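You operate a simulated robot arm through the tools that you are given. There is no shell and no other tool.

You are at the controls of a simulated robot arm. One attempt, no reset.

TASK
Drive both wedges home between the cores, then wipe the joint glue off.
Fine: use the soft mallet and put it back; wipe with the green pad, then pad back. Set down upright: soft mallet. What is to be rubbed or washed off counts as gone when no trace of it is left.

It is judged by the outcome, as a careful person would: the job done as asked, and still so three seconds after it is handed in. It fails if anything else is knocked over, pushed out of place, dropped, spilled or broken.

THE ROBOT
A 6-joint arm with a fingered hand, fixed in place. Base frame: the origin is on the floor under the middle of its stand, x ahead of it, y to its left, z up; the work surface is at about z = 0.723. Units: m, rad, N and s.
With the tool pointing down near the work surface it reaches from about 0.3 to 0.74 m from the base axis. Its first joint turns from -2.007 to 2.007 rad. Payload 4 kg.
Tool frame: the origin (TCP) lies between the finger pads and is the grasp point; the fingertips stand 0.026 m ahead of it; z points along the fingers, y is the line along which they close. The gripper opens to 0.132 m; its body begins 0.073 m behind the TCP. The gripper is a hand of 4 fingers: y runs from the thumb to the fingers, the wrist lies at [0, 0, -0.239] in the tool frame, and closing takes about 1.5 s.
Orientation is told as [roll, pitch, yaw] about the base's x, y, z axes, in that order, counted from this pose: with the fingers straight down and closing along the base's y, the tool's x points along the base's -x, its y along +y and its z along -z.

THE INTERFACE
- The arm moves only by the tool nudge_tool. Its argument "plan" is a list of rows, each an object of numbers (a shift or turn left out is 0, a gripper value left out holds the last): "tx", "ty", "tz": the shift along the tool's x, y, z in units of 25 mm (1.0 is 25 mm); "ax", "ay", "az": the turn, a rotation vector about the tool's x, y, z in units of 6 degrees (1.0 is 6 degrees); "jaw": the gripper command, from -1 (shut) to 1 (fully open), values between in proportion. In form: [{"tx": .., "ty": .., "tz": .., "ax": .., "ay": .., "az": .., "jaw": ..}, ...]. A call has 1 to 20 rows; each row shifts and turns the commanded pose from where the row before left it, along the tool's axes as they then stand. A call with a number of a shift or a turn outside -1 to 1 is refused whole. A row lasts 0.2 s, in which the tool goes at most 0.05 m and 0.15 rad; a call with a longer step from one row to the next is refused whole, and so is a gripper value outside its range. Where a pose cannot be reached the arm comes as near as it can. A force on the tool above 50 N (or 10 N above the force at the start of the call, whichever is more), or a blocked arm, ends the call early, and 0.2 s more pass. The fingers move at their own pace (about 0.153 m/s each) and stop on an object; they squeeze with about 27 N. The grip force told is the motor's: it shows also when the fingers shut on nothing. Time passes only in rows, and 0.2 s behind the last, so rows that do not move let the fingers close. The reply holds the time, the measured pose of the TCP, the force on the tool along the base axes, the opening and the grip force, in the units named above and with some noise, with the torque about the TCP (base axes, N m) and any sound that the robot's microphone picked up, and new pictures: "pictures" is both (left out), scene, wrist or none.
- Cameras (640 x 400 px; columns grow to the right, rows downward): "scene" is fixed at [0.3838, 0.6383, 1.5213]; the picture's right is [-0.97, -0.26, 0.00], its down [-0.23, 0.86, -0.45] and it looks along [0.12, -0.43, -0.90] (base axes); focal length 225 px, centre (320, 200). "wrist" rides on the gripper at [0.068, 0.002, -0.097] in the tool frame; the picture's right is [-0.03, 1.00, 0.00], its down [-0.82, -0.02, -0.58] and it looks along [-0.58, -0.01, 0.82] (tool axes); focal length 270 px, centre (320, 200). There is no depth. A picture from a camera that has moved, and an enlarged one, comes with that camera's place and axes in the base frame and with its lens. The place of the scene camera against the robot may be out by one fixed shift of up to 0.025 m in any direction.
- move_column(by): slides the trunk up (or, below 0, down) by that many m; the arm rides with it, the base frame stays. It gives what a move gives, with no picture.
- grasp_type(shape): the hand has 4 fingers and takes this shape, open, in about a second: jaw (thumb against the fingers, like two jaws); tri (thumb and two fingers); tip (a fingertip pinch); poke (one finger out to press); point (the index stretched); flat (the hand flat); cup (the hand cupped); fist (a fist). The gripper value then closes the fingers along that shape, each until it touches; the sizes above hold for jaw. It gives what a move gives, with no picture.
- zoom(camera, box): a new picture of the part [left, top, right, bottom] of that camera's present view, enlarged. The clock stands still meanwhile.
- job_done(): hands the job in; it is judged then, once.

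Places have to be worked out from the pictures, the camera data and where the tool is seen. Open the gripper and draw the arm clear of the work before you hand the job in, unless the task says otherwise.

The tools are called after "Call:" as name(argument=value, ...) on one line, values as JSON. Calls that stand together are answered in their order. nudge_tool: Moves the arm, as the interface text tells. Its arguments: {"type":"object","properties":{"plan":{"type":"array","items":{"type":"object","properties":{"tx":{"type":"number"},"ty":{"type":"number"},"tz":{"type":"number"},"ax":{"type":"number"},"ay":{"type":"number"},"az":{"type":"number"},"jaw":{"type":"number"}}}},"pictures":{"type":"string","enum":["both","scene","wrist","none"]}},"required":["plan"]} The other tools are called the same way: move_column (by) moves the trunk up or down; grasp_type (shape) gives the hand a shape; zoom (camera, box) takes an enlarged picture of a part of a camera's view; job_done () hands the job in.

At the start:

```text
time: 0.0
eef_pos: [0.3943, 0.28, 1.2086]
tcp_rot: [0.0, 0.0, 0.0]
contact_force: [0.1, -0.9, 0.9]
ft_torque: [0.03, 0.01, 0.03]
width: 0.132
gripper_force: 0.0
shape: jaw
trunk travel left (down, up): [-0.875, 0.115]
```

scene: 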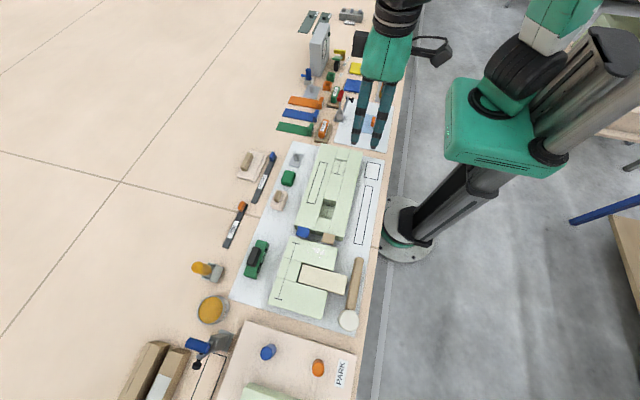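
wrist: 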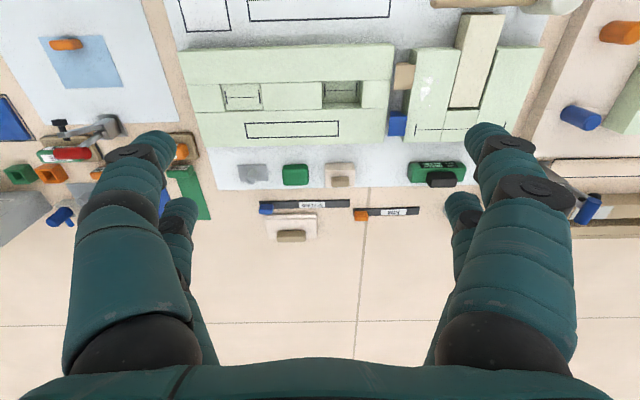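

I look first at the scene more closely before moving anything: zooming on the work area in both cameras.

Call:
zoom(camera="scene", box=[220, 130, 400, 340])

Call:
zoom(camera="scene", box=[260, 0, 400, 150])

Call:
zoom(camera="wrist", box=[160, 0, 400, 150])

Call:
zoom(camera="wrist", box=[380, 0, 620, 150])

Call:
zoom(camera="wrist", box=[180, 130, 480, 270])

```text
1.90 times, centred on (310, 235) of scene
camera zoom: at [0.3838, 0.6383, 1.5213], right [-0.97, -0.26, 0.0], down [-0.23, 0.86, -0.45], along [0.12, -0.43, -0.9], focal length 428 px, centre (339, 133)
```

zoom: 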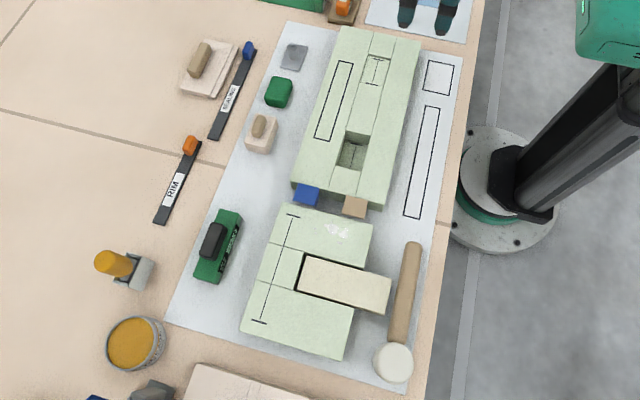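

```text
2.67 times, centred on (330, 75) of scene
camera zoom: at [0.3838, 0.6383, 1.5213], right [-0.97, -0.26, 0.0], down [-0.23, 0.86, -0.45], along [0.12, -0.43, -0.9], focal length 600 px, centre (293, 533)
```

zoom: 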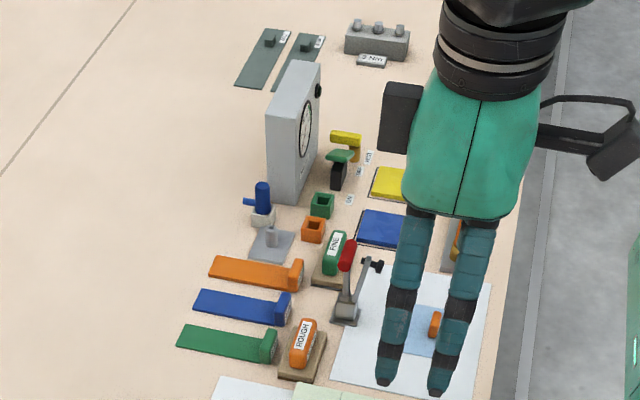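

```text
2.67 times, centred on (280, 75) of wrist
camera zoom: at [0.3252, 0.2817, 1.3044], right [0.03, 1.0, 0.0], down [0.82, -0.02, 0.58], along [0.58, -0.01, -0.82], focal length 721 px, centre (427, 533)
```

zoom: 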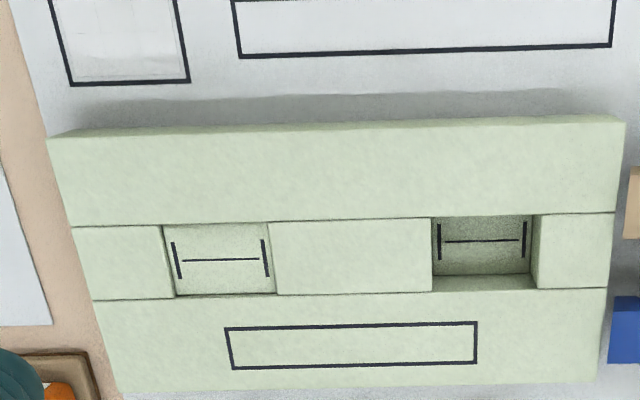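

```text
2.67 times, centred on (500, 75) of wrist
camera zoom: at [0.3252, 0.2817, 1.3044], right [0.03, 1.0, 0.0], down [0.82, -0.02, 0.58], along [0.58, -0.01, -0.82], focal length 721 px, centre (-160, 533)
```

zoom: 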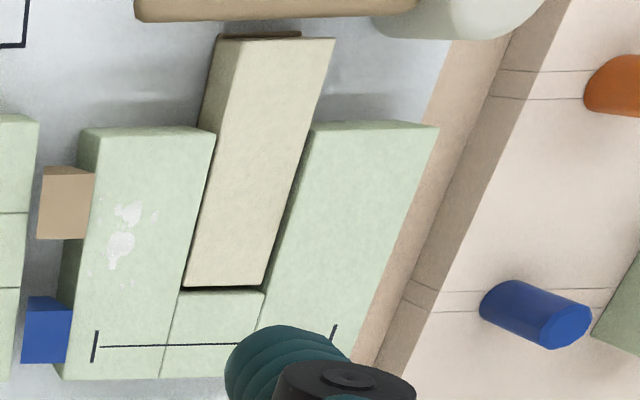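

```text
2.13 times, centred on (330, 200) of wrist
camera zoom: at [0.3252, 0.2817, 1.3044], right [0.03, 1.0, 0.0], down [0.82, -0.02, 0.58], along [0.58, -0.01, -0.82], focal length 577 px, centre (299, 200)
```

zoom: 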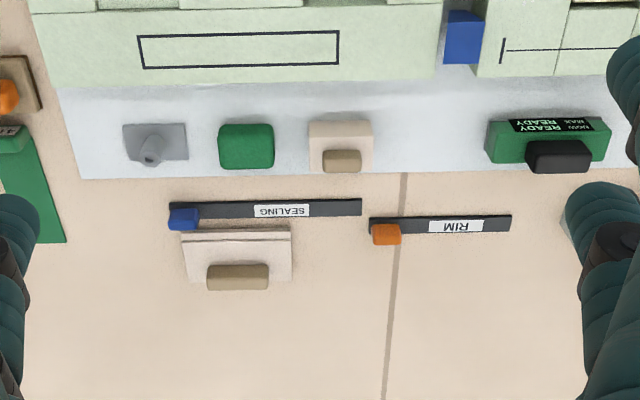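

The newest pictures show two pale green cores at about y 0.05–0.41 and 0.44–0.62, with a blue and a tan piece between them. The soft mallet lies with its handle along y at x≈0.305, its head near y≈0.63. I'll hover the hand above the gap for a closer look.

Call:
nudge_tool(plan=[{"tx": 0.256, "ty": 0.56, "tz": 0.92}, {"tx": 0.256, "ty": 0.56, "tz": 0.92}, {"tx": 0.256, "ty": 0.56, "tz": 0.92}, {"tx": 0.256, "ty": 0.56, "tz": 0.92}, {"tx": 0.256, "ty": 0.56, "tz": 0.92}, {"tx": 0.256, "ty": 0.56, "tz": 0.92}, {"tx": 0.256, "ty": 0.56, "tz": 0.92}, {"tx": 0.256, "ty": 0.56, "tz": 0.92}, {"tx": 0.256, "ty": 0.56, "tz": 0.92}, {"tx": 0.256, "ty": 0.56, "tz": 0.92}])

```text
time: 2.2
eef_pos: [0.3279, 0.4186, 0.9769]
tcp_rot: [0.0, 0.0, 0.001]
contact_force: [-0.3, 0.3, 0.4]
ft_torque: [-0.02, -0.01, 0.01]
width: 0.1317
gripper_force: 0.0
shape: jaw
trunk travel left (down, up): [-0.875, 0.115]
camera wrist: at [0.2601, 0.4201, 1.0739], right [0.03, 1.0, 0.0], down [0.82, -0.02, 0.58], along [0.58, -0.01, -0.82], focal length 270 px, centre (320, 200)
```

scene: 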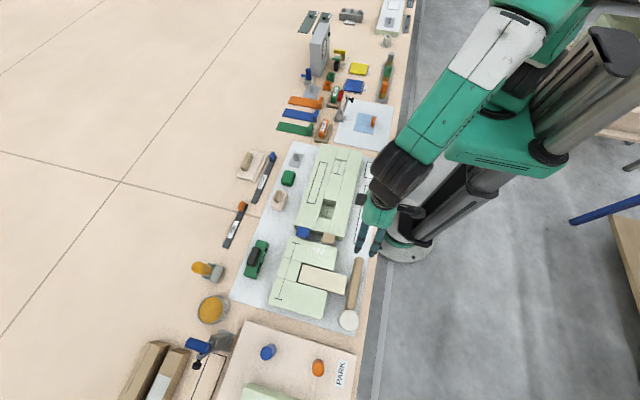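
wrist: 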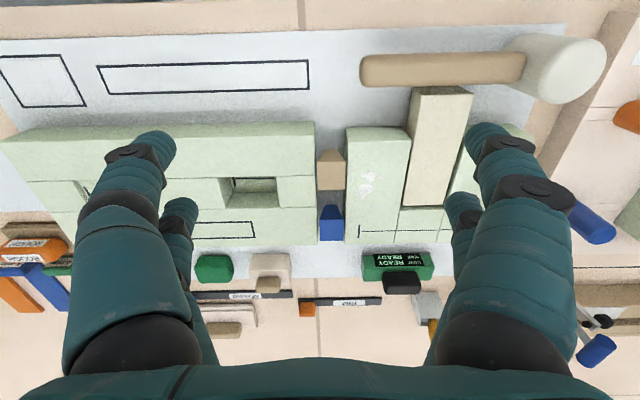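

Call:
zoom(camera="wrist", box=[270, 110, 430, 250])

Call:
zoom(camera="wrist", box=[340, 20, 640, 220])

Call:
zoom(camera="scene", box=[280, 210, 370, 270])

```text
2.86 times, centred on (350, 180) of wrist
camera zoom: at [0.2601, 0.4201, 1.0739], right [0.03, 1.0, 0.0], down [0.82, -0.02, 0.58], along [0.58, -0.01, -0.82], focal length 772 px, centre (234, 257)
```

zoom: 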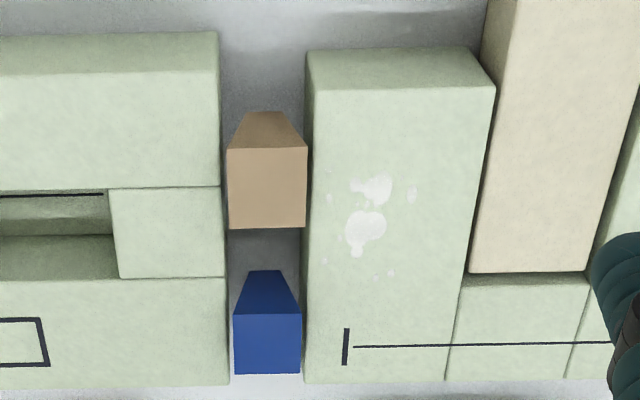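

```text
2.00 times, centred on (490, 120) of wrist
camera zoom: at [0.2601, 0.4201, 1.0739], right [0.03, 1.0, 0.0], down [0.82, -0.02, 0.58], along [0.58, -0.01, -0.82], focal length 541 px, centre (-20, 360)
```

zoom: 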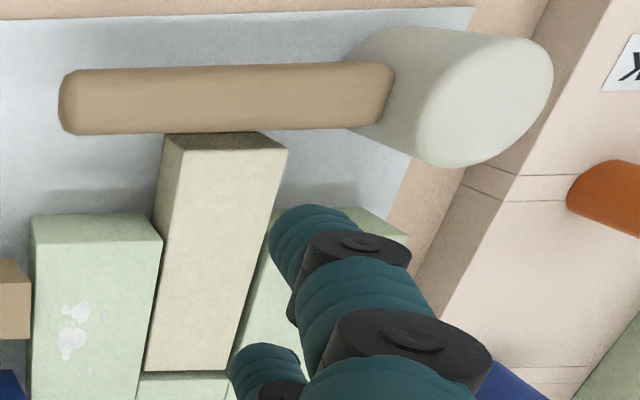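

```text
6.67 times, centred on (325, 240) of scene
camera zoom: at [0.3838, 0.6383, 1.5213], right [-0.97, -0.26, 0.0], down [-0.23, 0.86, -0.45], along [0.12, -0.43, -0.9], focal length 1499 px, centre (287, -67)
```

zoom: 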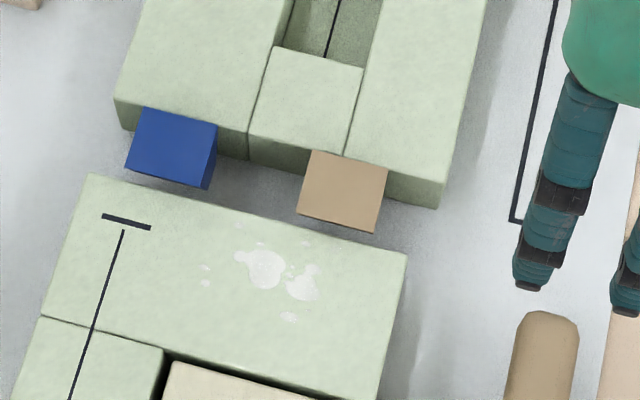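

The zoom shows both wedges are narrow at the bottom and stand proud of the core tops, so they must be driven straight down. The white-headed mallet stands on its head's flat face with the handle level along y. I'll turn the hand by +90° yaw so it can close across the handle, and look from above it.

Call:
nudge_tool(plan=[{"az": -1, "ty": 0.1}, {"az": -1, "ty": 0.1}, {"az": -1}, {"az": -1}, {"az": -1}, {"az": -1}, {"az": -1}, {"az": -1}, {"az": -1}, {"az": -1}, {"az": -1}, {"az": -1}, {"az": -1}, {"az": -1}, {"az": -1}, {"tx": 0}])

```text
time: 5.6
eef_pos: [0.3292, 0.4243, 0.9778]
tcp_rot: [0.0, 0.0, 1.573]
contact_force: [-0.1, -0.7, 0.5]
ft_torque: [0.0, 0.02, 0.03]
width: 0.132
gripper_force: 0.2
shape: jaw
trunk travel left (down, up): [-0.875, 0.115]
camera wrist: at [0.3278, 0.3557, 1.0745], right [-1.0, 0.02, 0.0], down [0.02, 0.82, 0.58], along [0.01, 0.58, -0.82], focal length 270 px, centre (320, 200)
```

scene: 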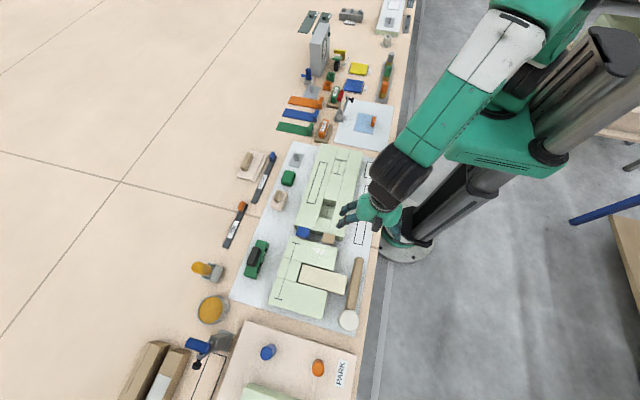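
wrist: 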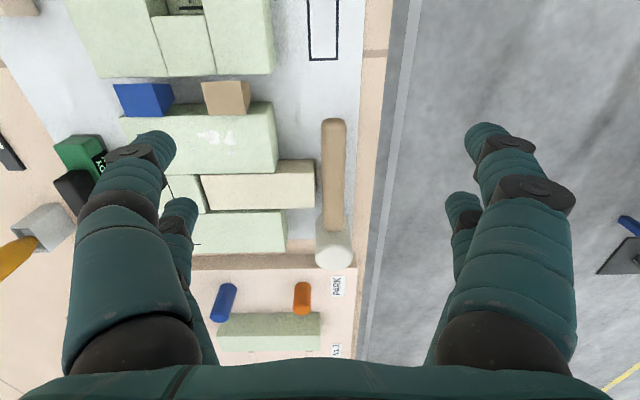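

The mallet is now in view of the wrist camera at x≈0.31. I zoom to measure the handle and head.

Call:
zoom(camera="wrist", box=[260, 100, 420, 290])

Call:
zoom(camera="wrist", box=[60, 50, 300, 200])

```text
2.11 times, centred on (340, 195) of wrist
camera zoom: at [0.3278, 0.3557, 1.0745], right [-1.0, 0.02, 0.0], down [0.02, 0.82, 0.58], along [0.01, 0.58, -0.82], focal length 569 px, centre (278, 210)
```

zoom: 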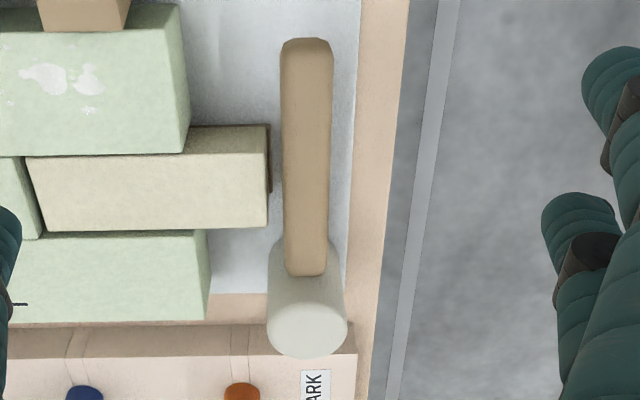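

```text
2.67 times, centred on (180, 125) of wrist
camera zoom: at [0.3278, 0.3557, 1.0745], right [-1.0, 0.02, 0.0], down [0.02, 0.82, 0.58], along [0.01, 0.58, -0.82], focal length 721 px, centre (693, 400)
```

zoom: 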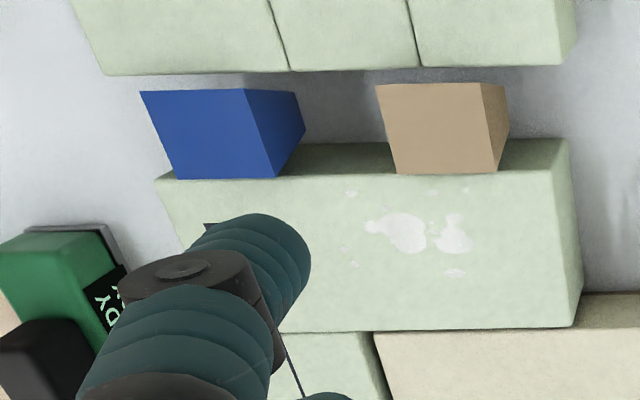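

The handle runs along x≈0.312 from y≈0.46 toward the head at y≈0.64. The cream rail's end comes close to the handle around y 0.52–0.58, so I must grip nearer the tail. I lower the hand to z≈0.86 for a better side view of the heights.

Call:
nudge_tool(plan=[{"tx": -0.44, "ty": 0.136, "tz": 0.94}, {"tx": -0.44, "ty": 0.136, "tz": 0.94}, {"tx": -0.44, "ty": 0.136, "tz": 0.94}, {"tx": -0.44, "ty": 0.136, "tz": 0.94}, {"tx": -0.44, "ty": 0.136, "tz": 0.94}, {"tx": 0}])

```text
time: 7.0
eef_pos: [0.3141, 0.4796, 0.8637]
tcp_rot: [0.0, 0.0, 1.57]
contact_force: [-0.7, 0.6, 0.0]
ft_torque: [0.01, 0.02, 0.05]
width: 0.1321
gripper_force: 0.1
shape: jaw
trunk travel left (down, up): [-0.875, 0.115]
camera wrist: at [0.3113, 0.4122, 0.959], right [-1.0, 0.03, 0.0], down [0.02, 0.82, 0.58], along [0.01, 0.58, -0.82], focal length 270 px, centre (320, 200)
```

scene: 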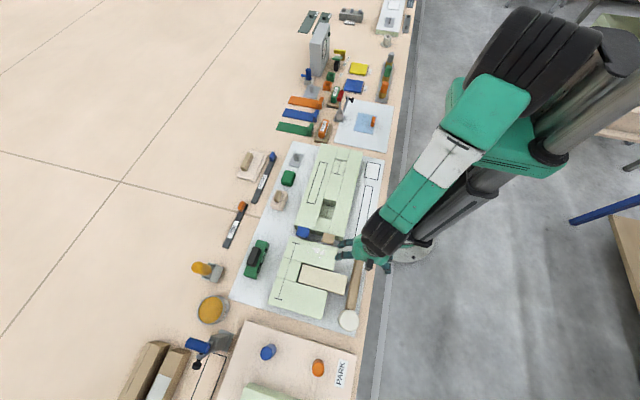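
wrist: 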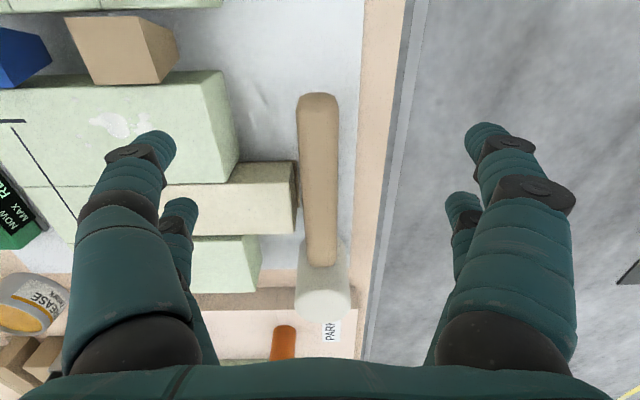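

Call:
zoom(camera="wrist", box=[240, 80, 400, 340])

Call:
zoom(camera="wrist", box=[0, 0, 320, 200])

```text
1.54 times, centred on (320, 210) of wrist
camera zoom: at [0.3113, 0.4122, 0.959], right [-1.0, 0.03, 0.0], down [0.02, 0.82, 0.58], along [0.01, 0.58, -0.82], focal length 416 px, centre (320, 185)
```

zoom: 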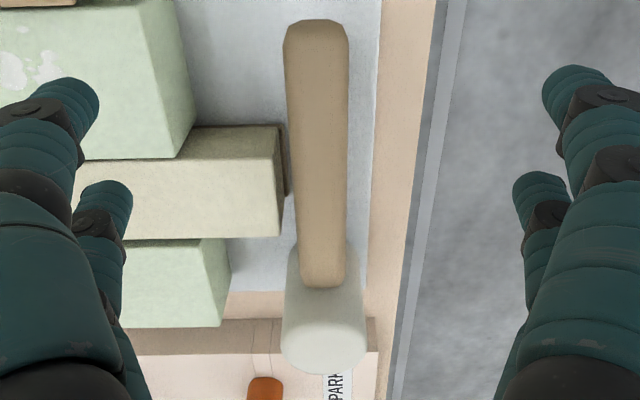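

```text
2.00 times, centred on (160, 100) of wrist
camera zoom: at [0.3113, 0.4122, 0.959], right [-1.0, 0.03, 0.0], down [0.02, 0.82, 0.58], along [0.01, 0.58, -0.82], focal length 541 px, centre (640, 400)
```

zoom: 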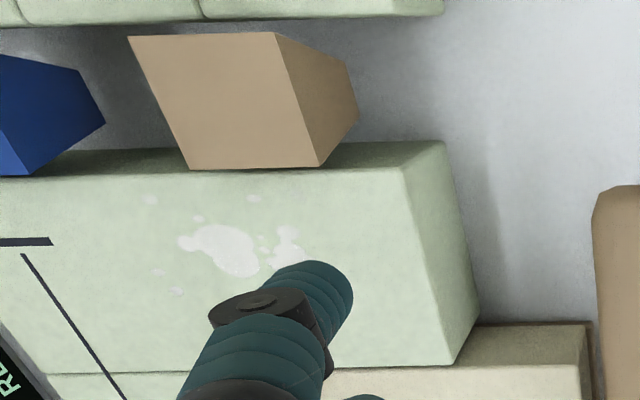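

Triangulating, I get the mallet head top at about z 0.785, the handle centre at z≈0.754 and x≈0.313, and the core tops at z≈0.772. Before grasping I want a level look along the gap to see how far the wedges stand up, so I lift, turn back to yaw 0 and then tilt.

Call:
nudge_tool(plan=[{"tz": -1, "az": 1}, {"tz": -1, "az": 1}, {"tz": -1, "az": 1}, {"az": 1}, {"az": 1}, {"az": 1}, {"az": 1}, {"az": 1}, {"az": 1}, {"az": 1}, {"az": 1}, {"az": 1}, {"az": 1}, {"az": 1}, {"az": 1}], pictures="none")

Call:
nudge_tool(plan=[{"ay": -1}, {"ay": -1}, {"ay": -1}, {"ay": -1}, {"ay": -1}, {"ay": -1}, {"ay": -0.67}, {"tx": 0}])

```text
time: 10.2
eef_pos: [0.3112, 0.4788, 0.9355]
tcp_rot: [0.001, 0.0, -0.001]
contact_force: [-0.6, 0.7, -1.1]
ft_torque: [-0.01, 0.0, -0.06]
width: 0.132
gripper_force: 0.0
shape: jaw
trunk travel left (down, up): [-0.875, 0.115]
```

```text
time: 12.0
eef_pos: [0.3126, 0.48, 0.9371]
tcp_rot: [0.0, -0.699, 0.001]
contact_force: [0.4, 0.5, -0.2]
ft_torque: [-0.01, 0.01, 0.03]
width: 0.1321
gripper_force: 0.1
shape: jaw
trunk travel left (down, up): [-0.875, 0.115]
camera wrist: at [0.1974, 0.4816, 0.9656], right [0.02, 1.0, 0.02], down [0.25, -0.02, 0.97], along [0.97, -0.01, -0.25], focal length 270 px, centre (320, 200)
```

scene: 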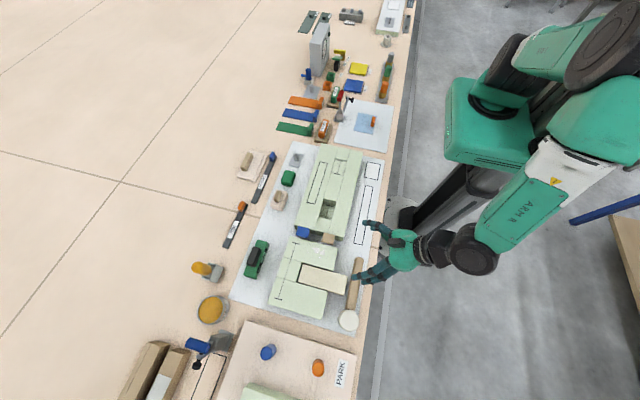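
wrist: 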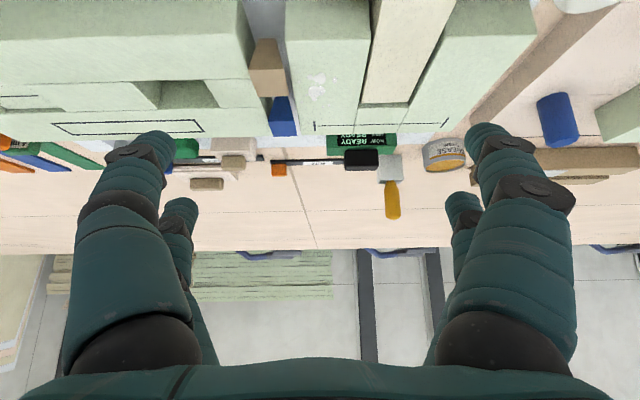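

The tilted view works, but it's too high. I move down and left so the camera looks along the gap.

Call:
nudge_tool(plan=[{"tx": 0.382, "ty": -0.4, "tz": 0.8}, {"tx": 0.382, "ty": -0.4, "tz": 0.8}, {"tx": 0.382, "ty": -0.4, "tz": 0.8}, {"tx": 0.382, "ty": -0.4, "tz": 0.8}, {"tx": 0.382, "ty": -0.4, "tz": 0.8}, {"tx": 0}])

Call:
zoom(camera="wrist", box=[200, 0, 440, 150])

```text
time: 13.4
eef_pos: [0.3406, 0.4312, 0.8266]
tcp_rot: [0.0, -0.698, 0.0]
contact_force: [-0.1, 0.2, 0.1]
ft_torque: [-0.02, 0.03, 0.01]
width: 0.1321
gripper_force: 0.0
shape: jaw
trunk travel left (down, up): [-0.875, 0.115]
camera wrist: at [0.2249, 0.4325, 0.8564], right [0.02, 1.0, 0.02], down [0.25, -0.02, 0.97], along [0.97, -0.01, -0.25], focal length 270 px, centre (320, 200)
```

scene: 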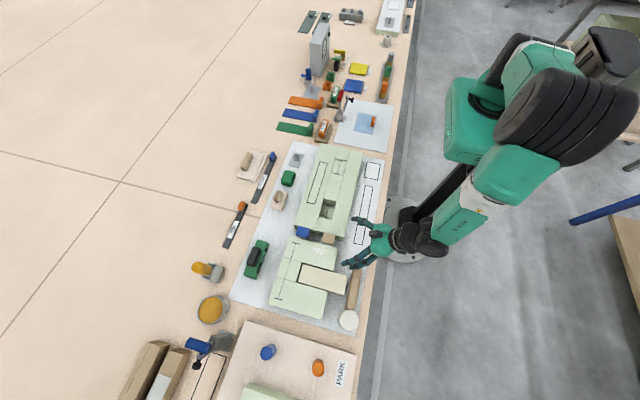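
wrist: 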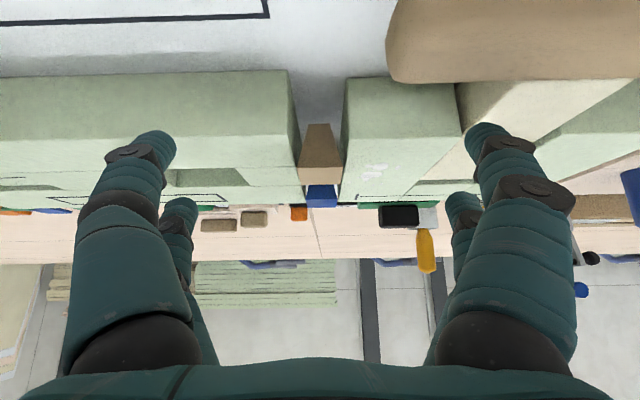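

```text
2.67 times, centred on (320, 75) of wrist
camera zoom: at [0.2249, 0.4325, 0.8564], right [0.02, 1.0, 0.02], down [0.25, -0.02, 0.97], along [0.97, -0.01, -0.25], focal length 721 px, centre (320, 533)
```

zoom: 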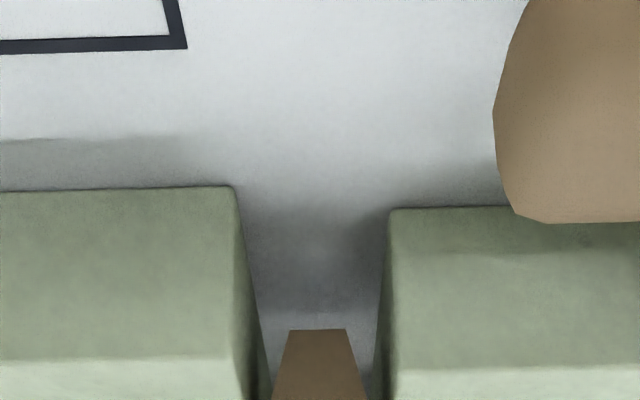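

Call:
zoom(camera="wrist", box=[260, 60, 400, 220])

```text
2.50 times, centred on (330, 140) of wrist
camera zoom: at [0.2249, 0.4325, 0.8564], right [0.02, 1.0, 0.02], down [0.25, -0.02, 0.97], along [0.97, -0.01, -0.25], focal length 676 px, centre (295, 350)
```

zoom: 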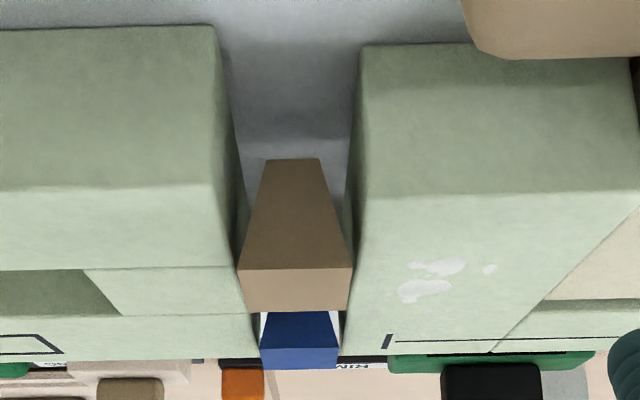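

From this view both wedge tops are at z≈0.784, about 12 mm proud of the core tops. Tan is centred near (0.431, 0.430) and blue near (0.522, 0.430). I'm considering gripping the mallet around its cylindrical head (Ø≈56 mm), which gives straight blows with no lever arm. I'll raise, level the tool and turn to inspect the head's place and the board beside it.

Call:
nudge_tool(plan=[{"tx": -0.64, "tz": -0.77}, {"tx": -0.64, "tz": -0.77}, {"tx": -0.64, "tz": -0.77}, {"tx": -0.64, "tz": -0.77}, {"ay": 1}, {"ay": 1}, {"ay": 1}, {"ay": 1}, {"ay": 1}, {"ay": 1}, {"ay": 0.667}, {"tx": 0}], pictures="none")

Call:
nudge_tool(plan=[{"az": -1}, {"az": -1}, {"az": -1}, {"az": -1}, {"az": -1}, {"az": -1}, {"az": -1}, {"az": -1}, {"az": -1}, {"az": -1}, {"az": -1}, {"az": -1}, {"az": -1}, {"az": -1}, {"az": -1}, {"tx": 0}], pictures="none")

```text
time: 16.0
eef_pos: [0.3375, 0.4299, 0.9276]
tcp_rot: [0.0, -0.001, 0.002]
contact_force: [0.0, 0.1, 0.2]
ft_torque: [0.01, 0.01, -0.01]
width: 0.1319
gripper_force: 0.0
shape: jaw
trunk travel left (down, up): [-0.875, 0.115]
```

```text
time: 19.4
eef_pos: [0.3396, 0.4294, 0.9299]
tcp_rot: [-0.001, -0.001, 1.573]
contact_force: [-0.2, 1.1, -0.7]
ft_torque: [0.01, 0.01, 0.0]
width: 0.1321
gripper_force: 0.0
shape: jaw
trunk travel left (down, up): [-0.875, 0.115]
```

Now level at yaw 90°, I slide toward the head at height to look down on it.

Call:
nudge_tool(plan=[{"tx": -0.867, "ty": 0.17}, {"tx": -0.867, "ty": 0.17}, {"tx": -0.867, "ty": 0.17}, {"tx": -0.867, "ty": 0.17}, {"tx": -0.867, "ty": 0.17}, {"tx": -0.867, "ty": 0.17}, {"tx": 0}])

Call:
zoom(camera="wrist", box=[240, 80, 400, 260])

```text
time: 21.0
eef_pos: [0.3132, 0.5572, 0.928]
tcp_rot: [0.0, -0.001, 1.569]
contact_force: [-0.8, 0.1, 0.1]
ft_torque: [-0.01, -0.01, 0.04]
width: 0.1318
gripper_force: 0.1
shape: jaw
trunk travel left (down, up): [-0.875, 0.115]
camera wrist: at [0.3117, 0.4902, 1.0247], right [-1.0, 0.03, 0.0], down [0.02, 0.82, 0.58], along [0.01, 0.58, -0.82], focal length 270 px, centre (320, 200)
```

scene: 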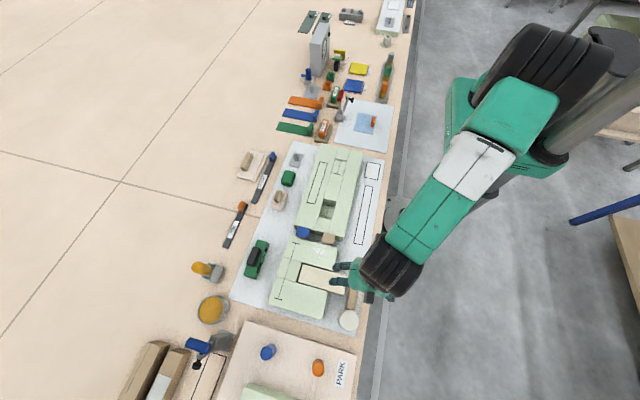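
wrist: 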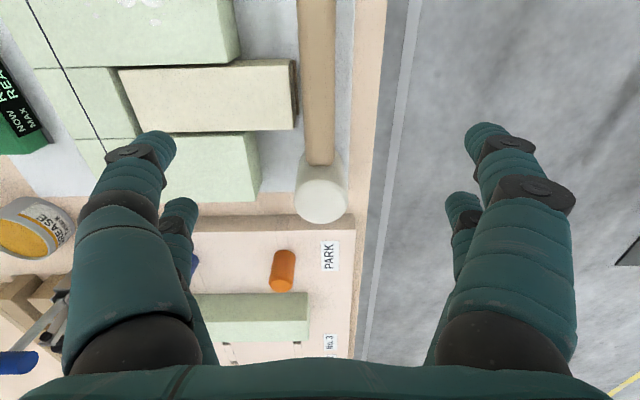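

```text
2.22 times, centred on (320, 170) of wrist
camera zoom: at [0.3117, 0.4902, 1.0247], right [-1.0, 0.03, 0.0], down [0.02, 0.82, 0.58], along [0.01, 0.58, -0.82], focal length 601 px, centre (320, 267)
```

zoom: 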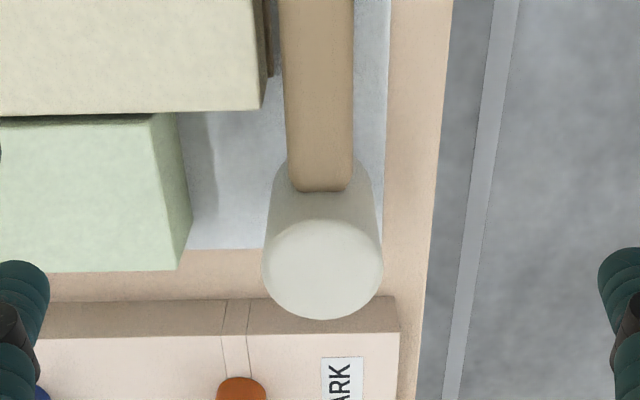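

The head is about Ø0.06 m, centred near (0.314, 0.665) with its top at z≈0.778. The board behind it starts only at y≈0.73, so there is room for the fingers. I set a part opening of ~0.084 m and move above the head at z≈0.85.

Call:
nudge_tool(plan=[{"tx": -0.864, "tz": 0.6, "jaw": 0.27}, {"tx": -0.864, "tz": 0.6}, {"tx": -0.864, "tz": 0.6}, {"tx": -0.864, "tz": 0.6}, {"tx": -0.864, "tz": 0.6}, {"tx": 0}, {"tx": 0}])

Call:
zoom(camera="wrist", box=[200, 0, 440, 200])

```text
time: 22.6
eef_pos: [0.3052, 0.6449, 0.856]
tcp_rot: [0.001, 0.001, 1.573]
contact_force: [0.5, -0.2, -0.3]
ft_torque: [0.0, 0.03, 0.01]
width: 0.0842
gripper_force: 0.1
shape: jaw
out of reach, approached as far as the arm can: row 4, 5
trunk travel left (down, up): [-0.875, 0.115]
camera wrist: at [0.304, 0.5761, 0.9526], right [-1.0, 0.03, 0.0], down [0.02, 0.82, 0.58], along [0.01, 0.58, -0.82], focal length 270 px, centre (320, 200)
```

scene: 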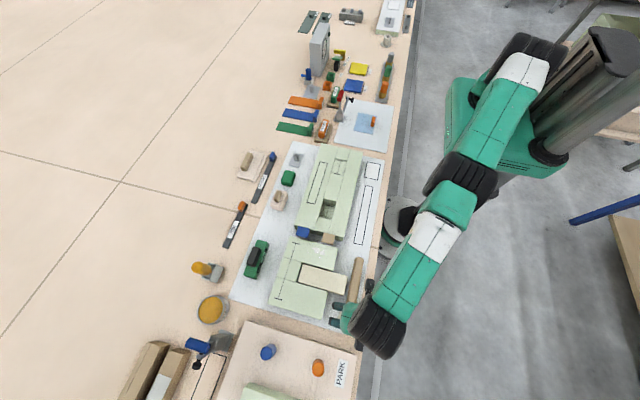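
wrist: 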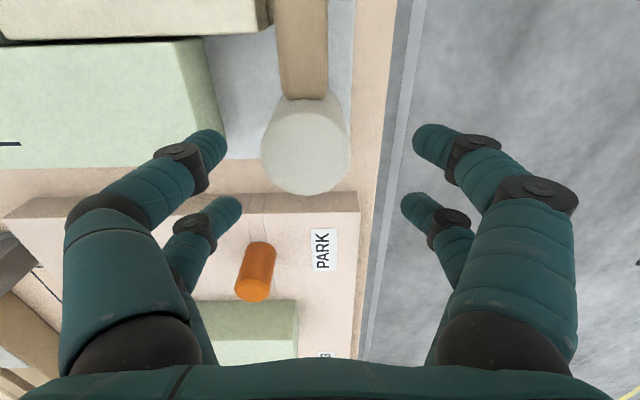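

```text
2.00 times, centred on (320, 100) of wrist
camera zoom: at [0.304, 0.5761, 0.9526], right [-1.0, 0.03, 0.0], down [0.02, 0.82, 0.58], along [0.01, 0.58, -0.82], focal length 541 px, centre (320, 400)
```

zoom: 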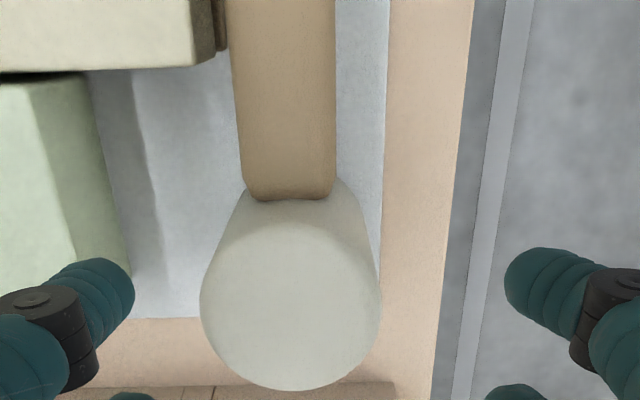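

Re-solving all views by ellipse size, the head centre is near (0.313, 0.644) with its top at z≈0.81 and Ø≈0.052, directly under the tool axis but about 8 mm further in +x. The arm is near its reach limit here. I shift slightly and see where the measured pose goes.

Call:
nudge_tool(plan=[{"ty": -0.3, "tz": 0.4}, {"tx": 0}], pictures="wrist")

```text
time: 23.2
eef_pos: [0.3132, 0.6409, 0.8465]
tcp_rot: [0.0, 0.0, 1.57]
contact_force: [-0.3, -0.4, 0.0]
ft_torque: [0.0, 0.01, 0.03]
width: 0.0841
gripper_force: 0.2
shape: jaw
out of reach, approached as far as the arm can: row 1
trunk travel left (down, up): [-0.875, 0.115]
camera wrist: at [0.3102, 0.5728, 0.9428], right [-1.0, 0.03, 0.0], down [0.02, 0.82, 0.58], along [0.02, 0.58, -0.82], focal length 270 px, centre (320, 200)
```

wrist: 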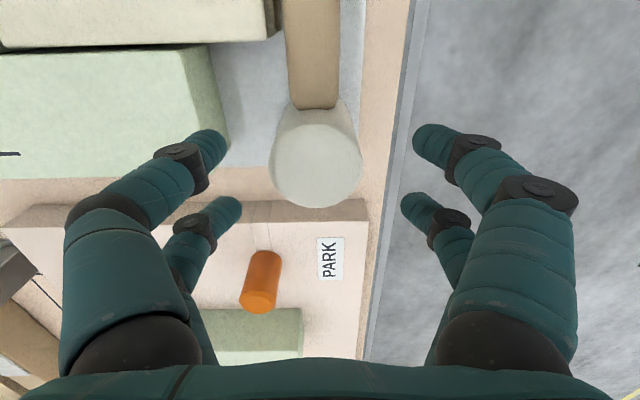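

The head is centred about 5 mm further in +y than the tool. Reach should grow as I go lower, so I descend in steps while nudging toward +y.

Call:
nudge_tool(plan=[{"tz": 0.6, "tx": -0.1}, {"tz": 0.3, "tx": -0.1}, {"tx": 0}], pictures="wrist")

```text
time: 24.0
eef_pos: [0.3099, 0.6398, 0.8245]
tcp_rot: [0.0, -0.001, 1.572]
contact_force: [0.4, -0.2, 0.3]
ft_torque: [-0.04, 0.02, 0.01]
width: 0.0841
gripper_force: 0.0
shape: jaw
out of reach, approached as far as the arm can: row 1, 2
trunk travel left (down, up): [-0.875, 0.115]
camera wrist: at [0.3072, 0.5704, 0.9211], right [-1.0, 0.03, 0.0], down [0.02, 0.82, 0.58], along [0.01, 0.58, -0.82], focal length 270 px, centre (320, 200)
```

wrist: 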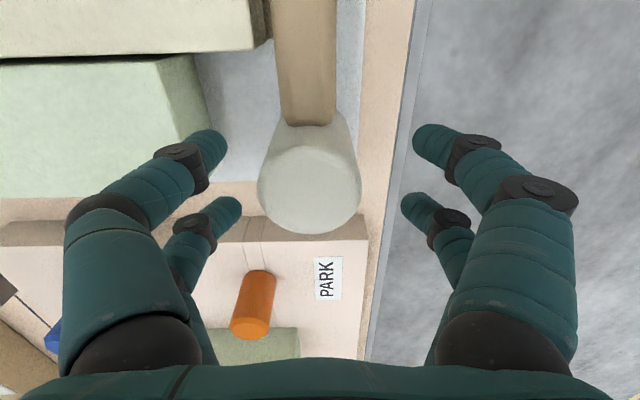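

Reach shrinks a little as I go down, so the shoulder sits above the wrist. I'll raise the hand 50 mm and push it to the head centre, then lower the trunk 0.10 m in place of the arm's own descent.

Call:
nudge_tool(plan=[{"tz": -1}, {"tz": -1}, {"ty": -0.2, "tx": -0.3}, {"tx": 0}], pictures="wrist")

```text
time: 25.0
eef_pos: [0.3129, 0.6431, 0.877]
tcp_rot: [0.001, 0.001, 1.571]
contact_force: [-0.2, 0.7, -1.0]
ft_torque: [0.01, 0.02, 0.0]
width: 0.0842
gripper_force: 0.0
shape: jaw
out of reach, approached as far as the arm can: row 3
trunk travel left (down, up): [-0.875, 0.115]
camera wrist: at [0.3111, 0.5738, 0.9728], right [-1.0, 0.03, 0.0], down [0.02, 0.82, 0.58], along [0.01, 0.58, -0.82], focal length 270 px, centre (320, 200)
```

wrist: 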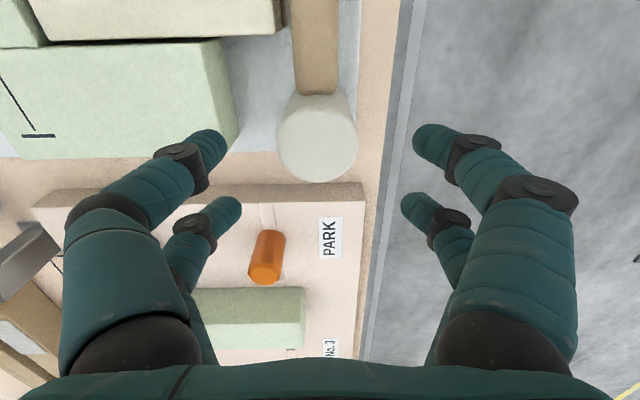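

The tool is at (0.313, 0.643), matching my head estimate (0.314, 0.644). I lower the trunk by 0.05 m first and check.

Call:
move_column(by=-0.05)

Call:
nudge_tool(plan=[{"tx": 0}])

```text
time: 25.9
eef_pos: [0.3125, 0.6423, 0.8256]
tcp_rot: [-0.001, -0.001, 1.571]
contact_force: [-1.0, -0.1, -0.3]
ft_torque: [-0.02, 0.01, 0.01]
width: 0.0842
gripper_force: 0.1
shape: jaw
trunk travel left (down, up): [-0.825, 0.165]
```

```text
time: 26.3
eef_pos: [0.3118, 0.642, 0.8259]
tcp_rot: [0.0, 0.0, 1.57]
contact_force: [0.9, 0.2, 0.1]
ft_torque: [-0.02, 0.0, -0.01]
width: 0.0841
gripper_force: 0.0
shape: jaw
trunk travel left (down, up): [-0.825, 0.165]
camera wrist: at [0.311, 0.5738, 0.9226], right [-1.0, 0.03, 0.0], down [0.02, 0.82, 0.58], along [0.01, 0.58, -0.82], focal length 270 px, centre (320, 200)
```

scene: 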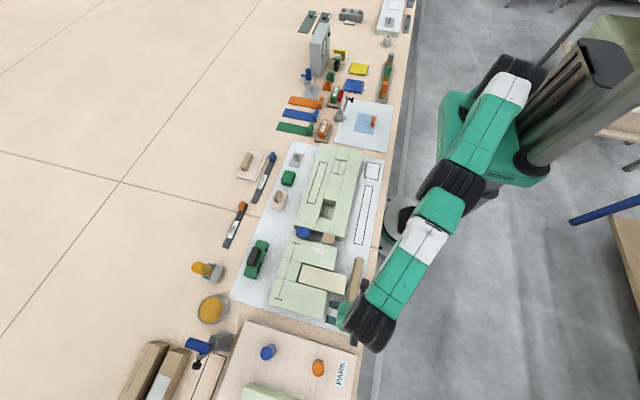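
wrist: 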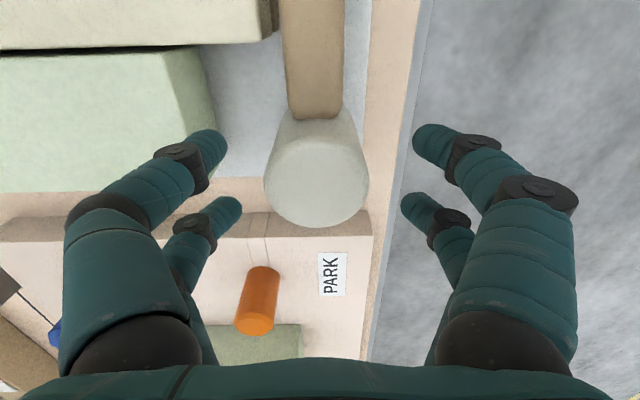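

The head top comes out at z≈0.806, centred near y≈0.647, so the hand is about 5 mm short. A slight 2.4° tilt gives the extra reach. I do that now while the fingers only just straddle the head.

Call:
nudge_tool(plan=[{"ay": -0.4}, {"tx": -0.2, "ty": -0.06}, {"tx": 0}], pictures="wrist")

```text
time: 27.1
eef_pos: [0.3129, 0.647, 0.8274]
tcp_rot: [-0.001, -0.042, 1.57]
contact_force: [1.1, 1.2, 0.7]
ft_torque: [0.04, 0.03, -0.04]
width: 0.0843
gripper_force: 0.2
shape: jaw
trunk travel left (down, up): [-0.825, 0.165]
camera wrist: at [0.3123, 0.575, 0.9208], right [-1.0, 0.03, 0.0], down [0.02, 0.79, 0.61], along [0.01, 0.61, -0.79], focal length 270 px, centre (320, 200)
```

wrist: 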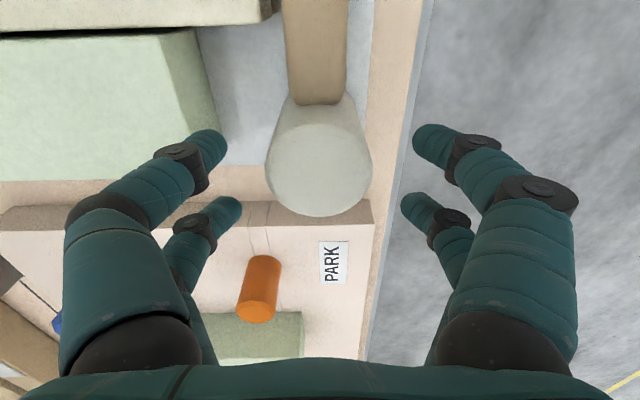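

The head is now centred between the fingers in the picture. I lower the trunk another 0.05 m to bring the pads onto the head.

Call:
move_column(by=-0.05)

Call:
nudge_tool(plan=[{"tx": 0}])

```text
time: 28.0
eef_pos: [0.315, 0.6463, 0.7779]
tcp_rot: [-0.001, -0.042, 1.571]
contact_force: [0.5, -1.0, -0.4]
ft_torque: [0.03, 0.04, 0.0]
width: 0.0844
gripper_force: 0.1
shape: jaw
trunk travel left (down, up): [-0.775, 0.215]
```

```text
time: 28.4
eef_pos: [0.3145, 0.6478, 0.7776]
tcp_rot: [0.001, -0.041, 1.57]
contact_force: [0.9, 0.0, 0.6]
ft_torque: [0.01, -0.02, 0.01]
width: 0.0842
gripper_force: 0.0
shape: jaw
trunk travel left (down, up): [-0.775, 0.215]
camera wrist: at [0.3123, 0.5749, 0.8709], right [-1.0, 0.03, 0.0], down [0.02, 0.79, 0.61], along [0.01, 0.61, -0.79], focal length 270 px, centre (320, 200)
```

scene: 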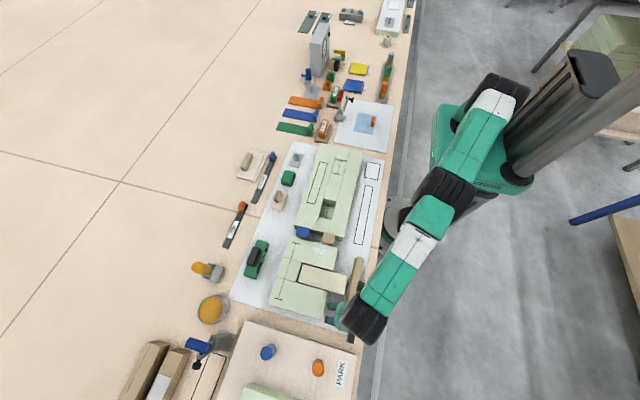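
wrist: 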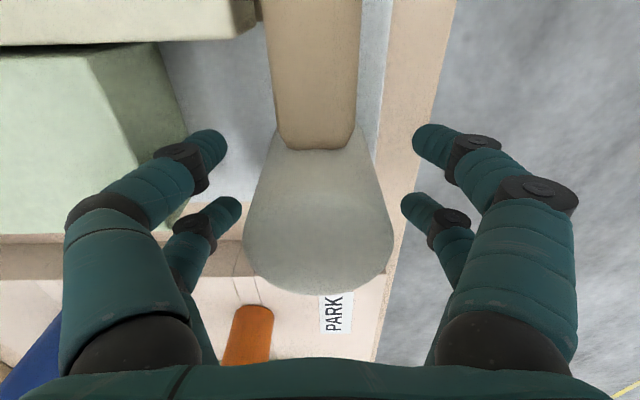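

The fingers straddle the head with no contact force, and the head is centred. I close the hand on it.

Call:
nudge_tool(plan=[{"jaw": -1}, {"jaw": -1}, {"jaw": -1}, {"jaw": -1}, {"jaw": -1}, {"jaw": -1}, {"jaw": -1}, {"jaw": -1}])

```text
time: 30.2
eef_pos: [0.3153, 0.6467, 0.7779]
tcp_rot: [0.0, -0.043, 1.571]
contact_force: [0.8, -0.3, -0.1]
ft_torque: [0.03, -0.08, -0.01]
width: 0.0354
gripper_force: 26.7
shape: jaw
trunk travel left (down, up): [-0.775, 0.215]
camera wrist: at [0.3124, 0.575, 0.8706], right [-1.0, 0.03, 0.0], down [0.02, 0.79, 0.61], along [0.01, 0.61, -0.79], focal length 270 px, centre (320, 200)
```

scene: 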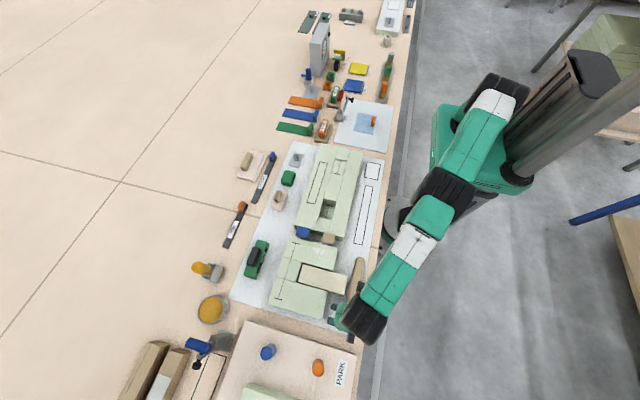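
wrist: 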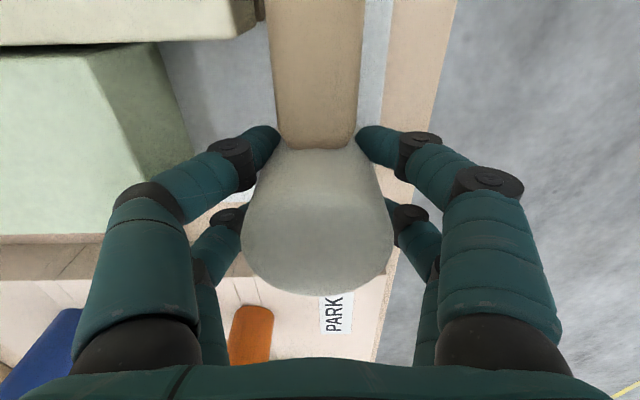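

The hand has closed on the head with 26.7 N at four points. I lift gently with the trunk and check that the mallet comes along level.

Call:
move_column(by=0.08)

Call:
nudge_tool(plan=[{"tx": 0}])

```text
time: 31.4
eef_pos: [0.314, 0.6478, 0.8574]
tcp_rot: [-0.001, -0.041, 1.571]
contact_force: [-0.8, 0.0, -4.6]
ft_torque: [0.09, 0.02, 0.02]
width: 0.0353
gripper_force: 26.3
shape: jaw
trunk travel left (down, up): [-0.855, 0.135]
```

```text
time: 31.8
eef_pos: [0.3146, 0.6479, 0.8575]
tcp_rot: [0.001, -0.042, 1.571]
contact_force: [-0.1, 0.4, -4.3]
ft_torque: [0.04, -0.07, -0.01]
width: 0.0353
gripper_force: 26.7
shape: jaw
trunk travel left (down, up): [-0.855, 0.135]
camera wrist: at [0.3124, 0.5752, 0.9504], right [-1.0, 0.03, 0.0], down [0.02, 0.79, 0.61], along [0.01, 0.61, -0.79], focal length 270 px, centre (320, 200)
```

scene: 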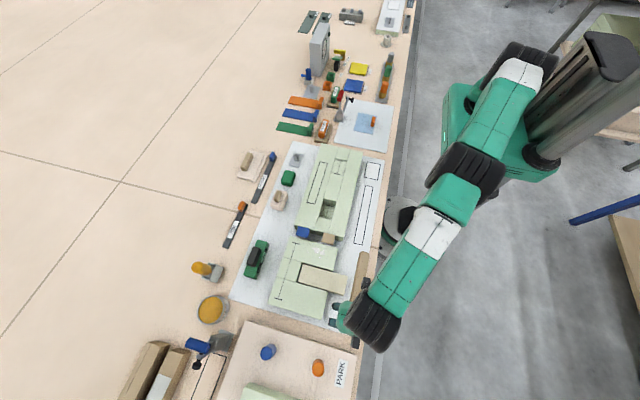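
wrist: 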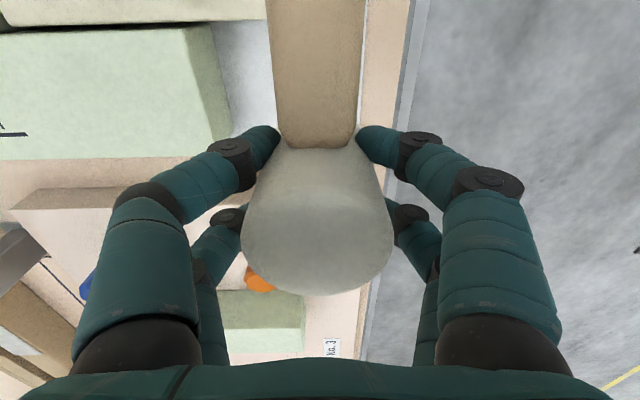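

The mallet hangs firmly (about 4.5 N, unchanged in view). The grasp pose to return to is TCP (0.315, 0.647, 0.778) with this tilt. Now I lift and carry it over the tan wedge at about (0.431, 0.430).

Call:
nudge_tool(plan=[{"tz": -0.9}, {"tz": -0.9}, {"tz": -0.9}, {"tx": 0.727, "ty": -0.388, "tz": -0.03}, {"tx": 0.727, "ty": -0.388, "tz": -0.03}, {"tx": 0.727, "ty": -0.388, "tz": -0.03}, {"tx": 0.727, "ty": -0.388, "tz": -0.03}, {"tx": 0.727, "ty": -0.388, "tz": -0.03}, {"tx": 0.727, "ty": -0.388, "tz": -0.03}, {"tx": 0.727, "ty": -0.388, "tz": -0.03}, {"tx": 0.727, "ty": -0.388, "tz": -0.03}, {"tx": 0.727, "ty": -0.388, "tz": -0.03}, {"tx": 0.727, "ty": -0.388, "tz": -0.03}, {"tx": 0.727, "ty": -0.388, "tz": -0.03}, {"tx": 0.727, "ty": -0.388, "tz": -0.03}, {"tx": 0}, {"tx": 0}])

```text
time: 35.4
eef_pos: [0.4295, 0.4249, 0.9269]
tcp_rot: [0.001, -0.042, 1.57]
contact_force: [-0.1, 0.1, -4.2]
ft_torque: [0.05, 0.0, -0.04]
width: 0.0352
gripper_force: 27.4
shape: jaw
trunk travel left (down, up): [-0.855, 0.135]
camera wrist: at [0.4275, 0.3532, 1.0189], right [-1.0, 0.03, 0.0], down [0.02, 0.79, 0.61], along [0.01, 0.61, -0.79], focal length 270 px, centre (320, 200)
```

scene: 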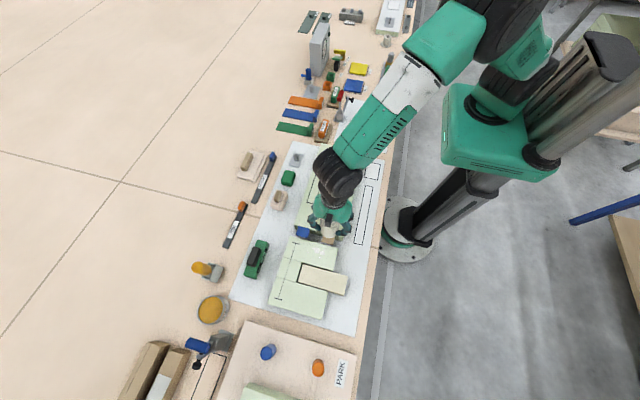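
wrist: 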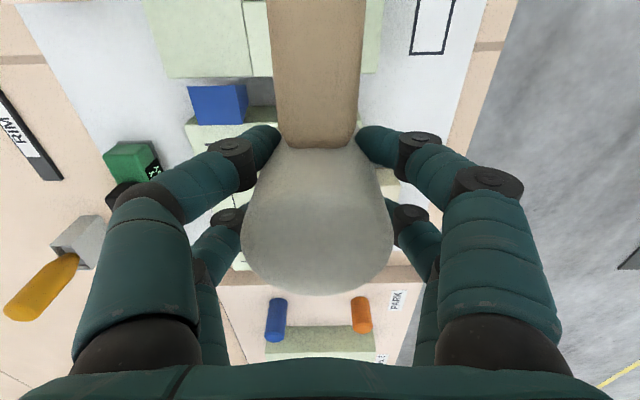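

The blue wedge in this view checks out at about (0.518, 0.429), so tan is under the head. I centre by +5 mm in y, come down to just above, and then feel for contact slowly.

Call:
nudge_tool(plan=[{"tx": -0.2, "tz": 0.75}, {"tz": 0.75}, {"tz": 0.75}, {"tz": 0.75}, {"tx": 0}])

Call:
nudge_tool(plan=[{"tz": 0.1}, {"tz": 0.1}, {"tz": 0.1}, {"tz": 0.1}], pictures="none")

```text
time: 36.6
eef_pos: [0.4311, 0.4331, 0.8524]
tcp_rot: [0.0, -0.042, 1.57]
contact_force: [0.2, 0.8, -4.4]
ft_torque: [0.06, 0.01, -0.01]
width: 0.0353
gripper_force: 27.1
shape: jaw
trunk travel left (down, up): [-0.855, 0.135]
camera wrist: at [0.4286, 0.3599, 0.9452], right [-1.0, 0.03, 0.0], down [0.02, 0.79, 0.61], along [0.01, 0.61, -0.79], focal length 270 px, centre (320, 200)
```

scene: 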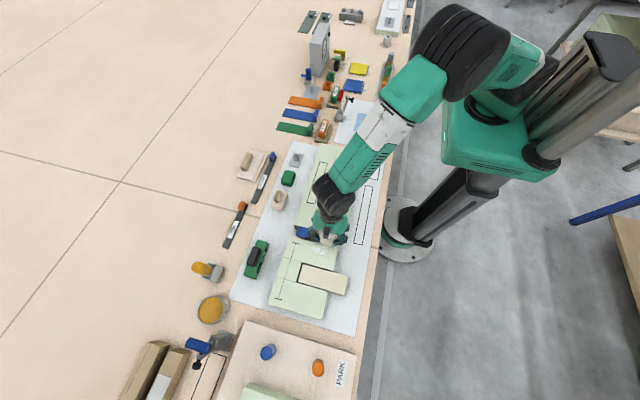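
wrist: 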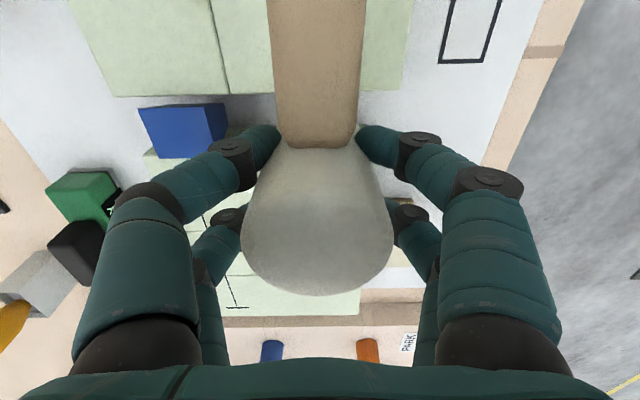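

```text
time: 37.6
eef_pos: [0.4303, 0.4342, 0.842]
tcp_rot: [0.0, -0.042, 1.569]
contact_force: [-0.6, -0.3, -5.7]
ft_torque: [0.07, -0.01, 0.02]
width: 0.0352
gripper_force: 27.0
shape: jaw
trunk travel left (down, up): [-0.855, 0.135]
```

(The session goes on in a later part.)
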